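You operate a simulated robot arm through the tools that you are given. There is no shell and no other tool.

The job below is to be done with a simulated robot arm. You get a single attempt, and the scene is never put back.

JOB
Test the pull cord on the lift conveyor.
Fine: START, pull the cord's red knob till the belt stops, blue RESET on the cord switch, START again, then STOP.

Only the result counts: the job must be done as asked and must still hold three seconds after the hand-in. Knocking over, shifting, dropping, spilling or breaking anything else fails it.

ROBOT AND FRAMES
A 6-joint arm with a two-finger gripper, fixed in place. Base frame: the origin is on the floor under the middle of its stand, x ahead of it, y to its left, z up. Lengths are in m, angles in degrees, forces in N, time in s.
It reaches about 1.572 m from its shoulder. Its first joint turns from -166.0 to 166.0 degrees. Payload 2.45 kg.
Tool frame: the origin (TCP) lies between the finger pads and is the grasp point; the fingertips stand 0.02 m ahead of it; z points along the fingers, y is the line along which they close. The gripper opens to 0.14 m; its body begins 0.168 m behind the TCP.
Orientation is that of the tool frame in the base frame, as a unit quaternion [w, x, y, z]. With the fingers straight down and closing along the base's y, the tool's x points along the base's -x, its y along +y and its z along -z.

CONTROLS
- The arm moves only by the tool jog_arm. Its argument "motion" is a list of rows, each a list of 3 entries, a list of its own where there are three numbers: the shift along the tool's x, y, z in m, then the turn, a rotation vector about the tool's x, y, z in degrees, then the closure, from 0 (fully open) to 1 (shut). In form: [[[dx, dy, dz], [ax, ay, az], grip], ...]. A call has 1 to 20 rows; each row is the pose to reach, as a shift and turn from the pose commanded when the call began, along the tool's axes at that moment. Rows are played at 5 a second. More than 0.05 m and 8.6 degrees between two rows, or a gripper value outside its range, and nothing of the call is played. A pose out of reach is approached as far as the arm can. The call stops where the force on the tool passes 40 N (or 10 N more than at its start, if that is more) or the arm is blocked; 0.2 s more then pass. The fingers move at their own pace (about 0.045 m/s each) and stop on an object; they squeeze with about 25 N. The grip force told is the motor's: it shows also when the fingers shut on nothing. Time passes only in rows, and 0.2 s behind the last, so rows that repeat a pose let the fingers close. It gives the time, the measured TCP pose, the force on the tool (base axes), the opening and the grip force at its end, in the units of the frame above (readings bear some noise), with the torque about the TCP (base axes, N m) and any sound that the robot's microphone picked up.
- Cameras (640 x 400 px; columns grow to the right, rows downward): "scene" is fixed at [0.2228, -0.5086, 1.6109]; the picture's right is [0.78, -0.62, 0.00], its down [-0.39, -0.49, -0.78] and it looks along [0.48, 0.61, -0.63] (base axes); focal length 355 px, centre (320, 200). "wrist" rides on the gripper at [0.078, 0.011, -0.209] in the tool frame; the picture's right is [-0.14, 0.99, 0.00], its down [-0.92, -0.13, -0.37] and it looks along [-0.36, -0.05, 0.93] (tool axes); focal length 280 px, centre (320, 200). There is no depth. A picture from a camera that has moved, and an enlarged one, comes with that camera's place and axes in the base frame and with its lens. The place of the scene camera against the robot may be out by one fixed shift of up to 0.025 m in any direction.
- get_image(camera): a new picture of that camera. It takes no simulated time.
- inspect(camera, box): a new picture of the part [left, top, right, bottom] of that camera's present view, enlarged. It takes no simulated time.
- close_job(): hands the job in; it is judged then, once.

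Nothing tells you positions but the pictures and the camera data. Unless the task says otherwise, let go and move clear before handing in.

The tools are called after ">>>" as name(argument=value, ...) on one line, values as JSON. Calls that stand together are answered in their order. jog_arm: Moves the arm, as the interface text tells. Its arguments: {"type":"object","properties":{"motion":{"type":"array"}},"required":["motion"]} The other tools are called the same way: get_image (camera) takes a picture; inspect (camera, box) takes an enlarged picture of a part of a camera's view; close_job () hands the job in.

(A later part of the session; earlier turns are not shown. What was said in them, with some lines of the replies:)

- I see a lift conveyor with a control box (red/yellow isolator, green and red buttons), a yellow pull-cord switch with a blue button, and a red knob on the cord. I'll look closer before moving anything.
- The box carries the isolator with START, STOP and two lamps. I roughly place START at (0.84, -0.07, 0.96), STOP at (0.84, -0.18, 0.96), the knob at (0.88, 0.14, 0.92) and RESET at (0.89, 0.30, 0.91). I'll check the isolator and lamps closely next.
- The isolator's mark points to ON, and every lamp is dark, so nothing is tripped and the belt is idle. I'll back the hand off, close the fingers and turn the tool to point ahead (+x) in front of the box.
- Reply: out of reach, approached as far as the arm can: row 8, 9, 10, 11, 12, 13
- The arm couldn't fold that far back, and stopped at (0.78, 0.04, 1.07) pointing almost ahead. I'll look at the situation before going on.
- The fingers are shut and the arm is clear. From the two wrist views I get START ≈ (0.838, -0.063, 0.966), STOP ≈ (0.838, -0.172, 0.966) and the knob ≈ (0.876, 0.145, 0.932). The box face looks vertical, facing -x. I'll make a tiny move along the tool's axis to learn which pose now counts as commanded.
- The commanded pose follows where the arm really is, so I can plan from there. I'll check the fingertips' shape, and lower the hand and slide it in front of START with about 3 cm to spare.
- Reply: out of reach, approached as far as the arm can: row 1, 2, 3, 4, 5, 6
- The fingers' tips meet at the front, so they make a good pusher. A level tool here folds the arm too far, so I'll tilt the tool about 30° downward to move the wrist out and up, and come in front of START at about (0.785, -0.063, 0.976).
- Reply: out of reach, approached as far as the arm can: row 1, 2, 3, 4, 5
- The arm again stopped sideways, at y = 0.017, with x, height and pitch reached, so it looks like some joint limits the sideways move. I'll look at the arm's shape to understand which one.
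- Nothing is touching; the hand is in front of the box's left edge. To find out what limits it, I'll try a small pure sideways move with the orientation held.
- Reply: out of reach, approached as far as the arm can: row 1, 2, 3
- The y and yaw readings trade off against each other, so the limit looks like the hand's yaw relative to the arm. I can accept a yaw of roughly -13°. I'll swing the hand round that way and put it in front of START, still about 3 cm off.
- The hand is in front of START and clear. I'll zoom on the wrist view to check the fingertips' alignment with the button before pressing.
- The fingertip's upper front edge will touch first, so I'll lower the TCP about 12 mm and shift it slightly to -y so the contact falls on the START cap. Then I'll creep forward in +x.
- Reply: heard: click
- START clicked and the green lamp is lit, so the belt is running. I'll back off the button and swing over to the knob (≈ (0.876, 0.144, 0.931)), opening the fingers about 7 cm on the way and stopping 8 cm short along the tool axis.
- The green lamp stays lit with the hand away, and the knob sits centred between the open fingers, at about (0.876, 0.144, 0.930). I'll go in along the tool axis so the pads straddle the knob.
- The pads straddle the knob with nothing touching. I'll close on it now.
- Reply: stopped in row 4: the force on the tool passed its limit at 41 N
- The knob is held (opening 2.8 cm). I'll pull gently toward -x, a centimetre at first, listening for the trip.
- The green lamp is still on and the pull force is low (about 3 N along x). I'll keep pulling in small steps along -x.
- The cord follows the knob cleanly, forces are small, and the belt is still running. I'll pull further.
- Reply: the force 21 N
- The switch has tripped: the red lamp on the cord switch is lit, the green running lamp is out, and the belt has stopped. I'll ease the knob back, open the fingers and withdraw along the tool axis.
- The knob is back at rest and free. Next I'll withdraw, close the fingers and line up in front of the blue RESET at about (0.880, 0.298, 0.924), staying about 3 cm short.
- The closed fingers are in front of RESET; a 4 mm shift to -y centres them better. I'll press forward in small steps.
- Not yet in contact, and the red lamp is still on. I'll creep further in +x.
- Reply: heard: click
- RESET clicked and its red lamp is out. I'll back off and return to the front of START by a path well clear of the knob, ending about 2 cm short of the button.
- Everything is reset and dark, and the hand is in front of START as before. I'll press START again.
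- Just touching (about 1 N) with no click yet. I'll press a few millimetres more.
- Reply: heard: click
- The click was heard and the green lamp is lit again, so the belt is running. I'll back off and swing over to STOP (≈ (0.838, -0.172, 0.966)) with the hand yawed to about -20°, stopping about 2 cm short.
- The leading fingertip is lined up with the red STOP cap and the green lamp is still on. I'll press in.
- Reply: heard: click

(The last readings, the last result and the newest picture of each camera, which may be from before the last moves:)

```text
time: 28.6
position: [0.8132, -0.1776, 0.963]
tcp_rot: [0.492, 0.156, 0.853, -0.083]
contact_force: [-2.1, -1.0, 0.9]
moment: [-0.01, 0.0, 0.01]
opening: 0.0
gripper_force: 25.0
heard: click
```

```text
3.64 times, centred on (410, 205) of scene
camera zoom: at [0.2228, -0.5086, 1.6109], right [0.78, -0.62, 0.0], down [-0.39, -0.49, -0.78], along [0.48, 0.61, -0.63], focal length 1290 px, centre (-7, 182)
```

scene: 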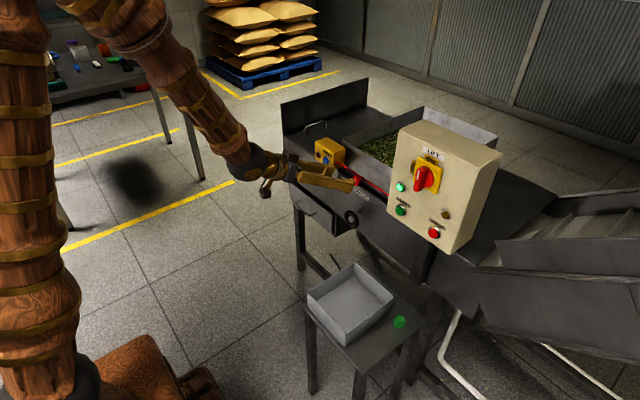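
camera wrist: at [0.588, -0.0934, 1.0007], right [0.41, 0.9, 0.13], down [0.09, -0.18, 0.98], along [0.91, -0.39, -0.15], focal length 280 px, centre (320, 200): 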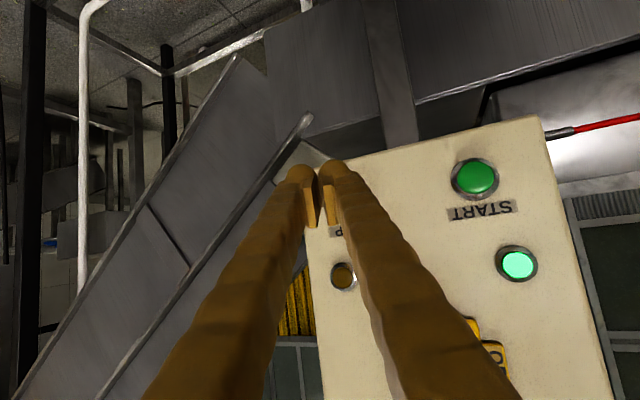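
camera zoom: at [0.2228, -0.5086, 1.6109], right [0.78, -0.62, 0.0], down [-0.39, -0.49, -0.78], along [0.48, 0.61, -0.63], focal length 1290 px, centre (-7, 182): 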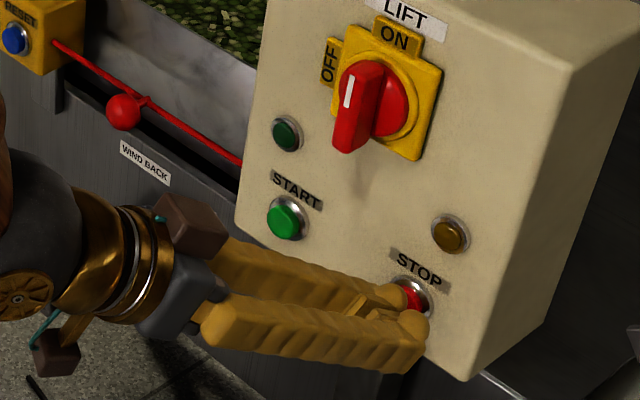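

STOP clicked and the green lamp is out, so the belt has stopped. I'll back the hand straight off and check everything.

>>> jog_arm(motion=[[[0.0094, -0.0068, -0.0162], [0, 0, 0], 1], [[0.0188, -0.0137, -0.0325], [0, 0, 0], 1], [[0.0235, -0.0171, -0.0406], [0, 0, 0], 1], [[0.0235, -0.0171, -0.0406], [0, 0, 0], 1], [[0.0235, -0.0171, -0.0406], [0, 0, 0], 1]])

>>> get_image(camera="scene")

>>> inspect(camera="scene", box=[300, 130, 480, 260])

>>> get_image(camera="wrist")

```text
time: 29.8
position: [0.7642, -0.1777, 0.9624]
tcp_rot: [0.489, 0.154, 0.854, -0.086]
contact_force: [1.3, 0.5, -0.7]
moment: [0.01, 0.0, 0.03]
opening: 0.0003
gripper_force: 25.0
```

```text
taken
```

scene: 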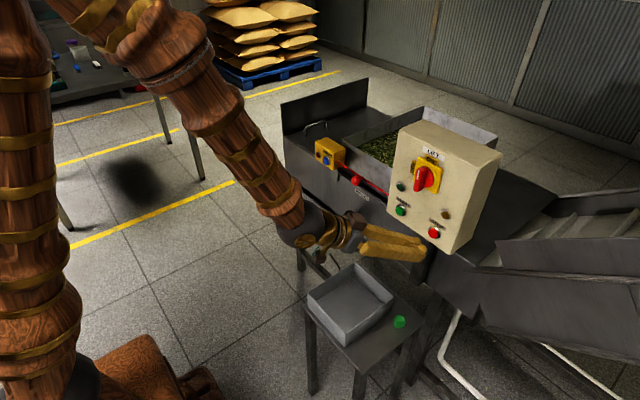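

```text
3.08 times, centred on (390, 195) of scene
camera zoom: at [0.2228, -0.5086, 1.6109], right [0.78, -0.62, 0.0], down [-0.39, -0.49, -0.78], along [0.48, 0.61, -0.63], focal length 1092 px, centre (105, 215)
```

zoom: 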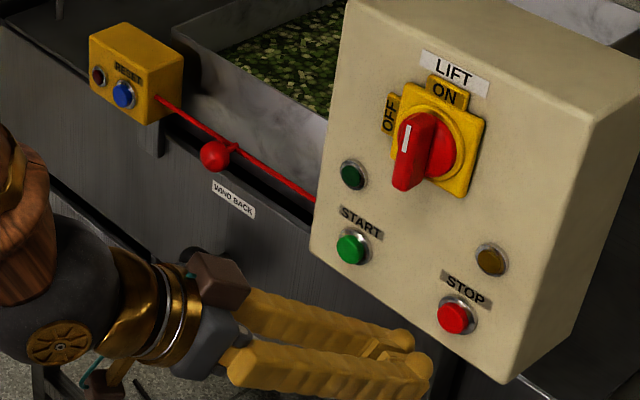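

```text
taken
camera wrist: at [0.5608, -0.0907, 1.0003], right [0.41, 0.9, 0.12], down [0.09, -0.17, 0.98], along [0.91, -0.39, -0.16], focal length 280 px, centre (320, 200)
```

wrist: 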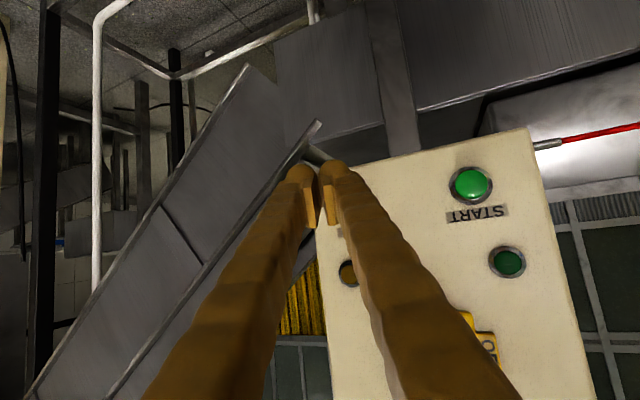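

The belt is stopped, all lamps are dark, the knob and cord are at rest, the isolator is still ON, and the tray and everything else stand where they were. The hand is clear of the box, so I'm handing the job in.

>>> close_job()

```text
The job is handed in.
```

The pull-cord test is done in the order you gave, and the job is handed in. I judged belt state from the lamps and the clicks, since I couldn't see the belt itself.

1. **START:** the button clicked and the green running lamp came on.
2. **Pull cord:** after about 3 cm of pull on the red knob, the lamp on the cord switch lit red and the green lamp went out. I eased the knob back before letting go.
3. **RESET:** the blue button clicked and the red lamp went out.
4. **START again:** the button clicked and the green lamp came back on.
5. **STOP:** the button clicked and the green lamp went out.

When I handed in, all the lamps were off and the isolator was still ON. The cord was at rest and the arm was clear of the box. Nothing else looked moved or spilled in the last pictures.
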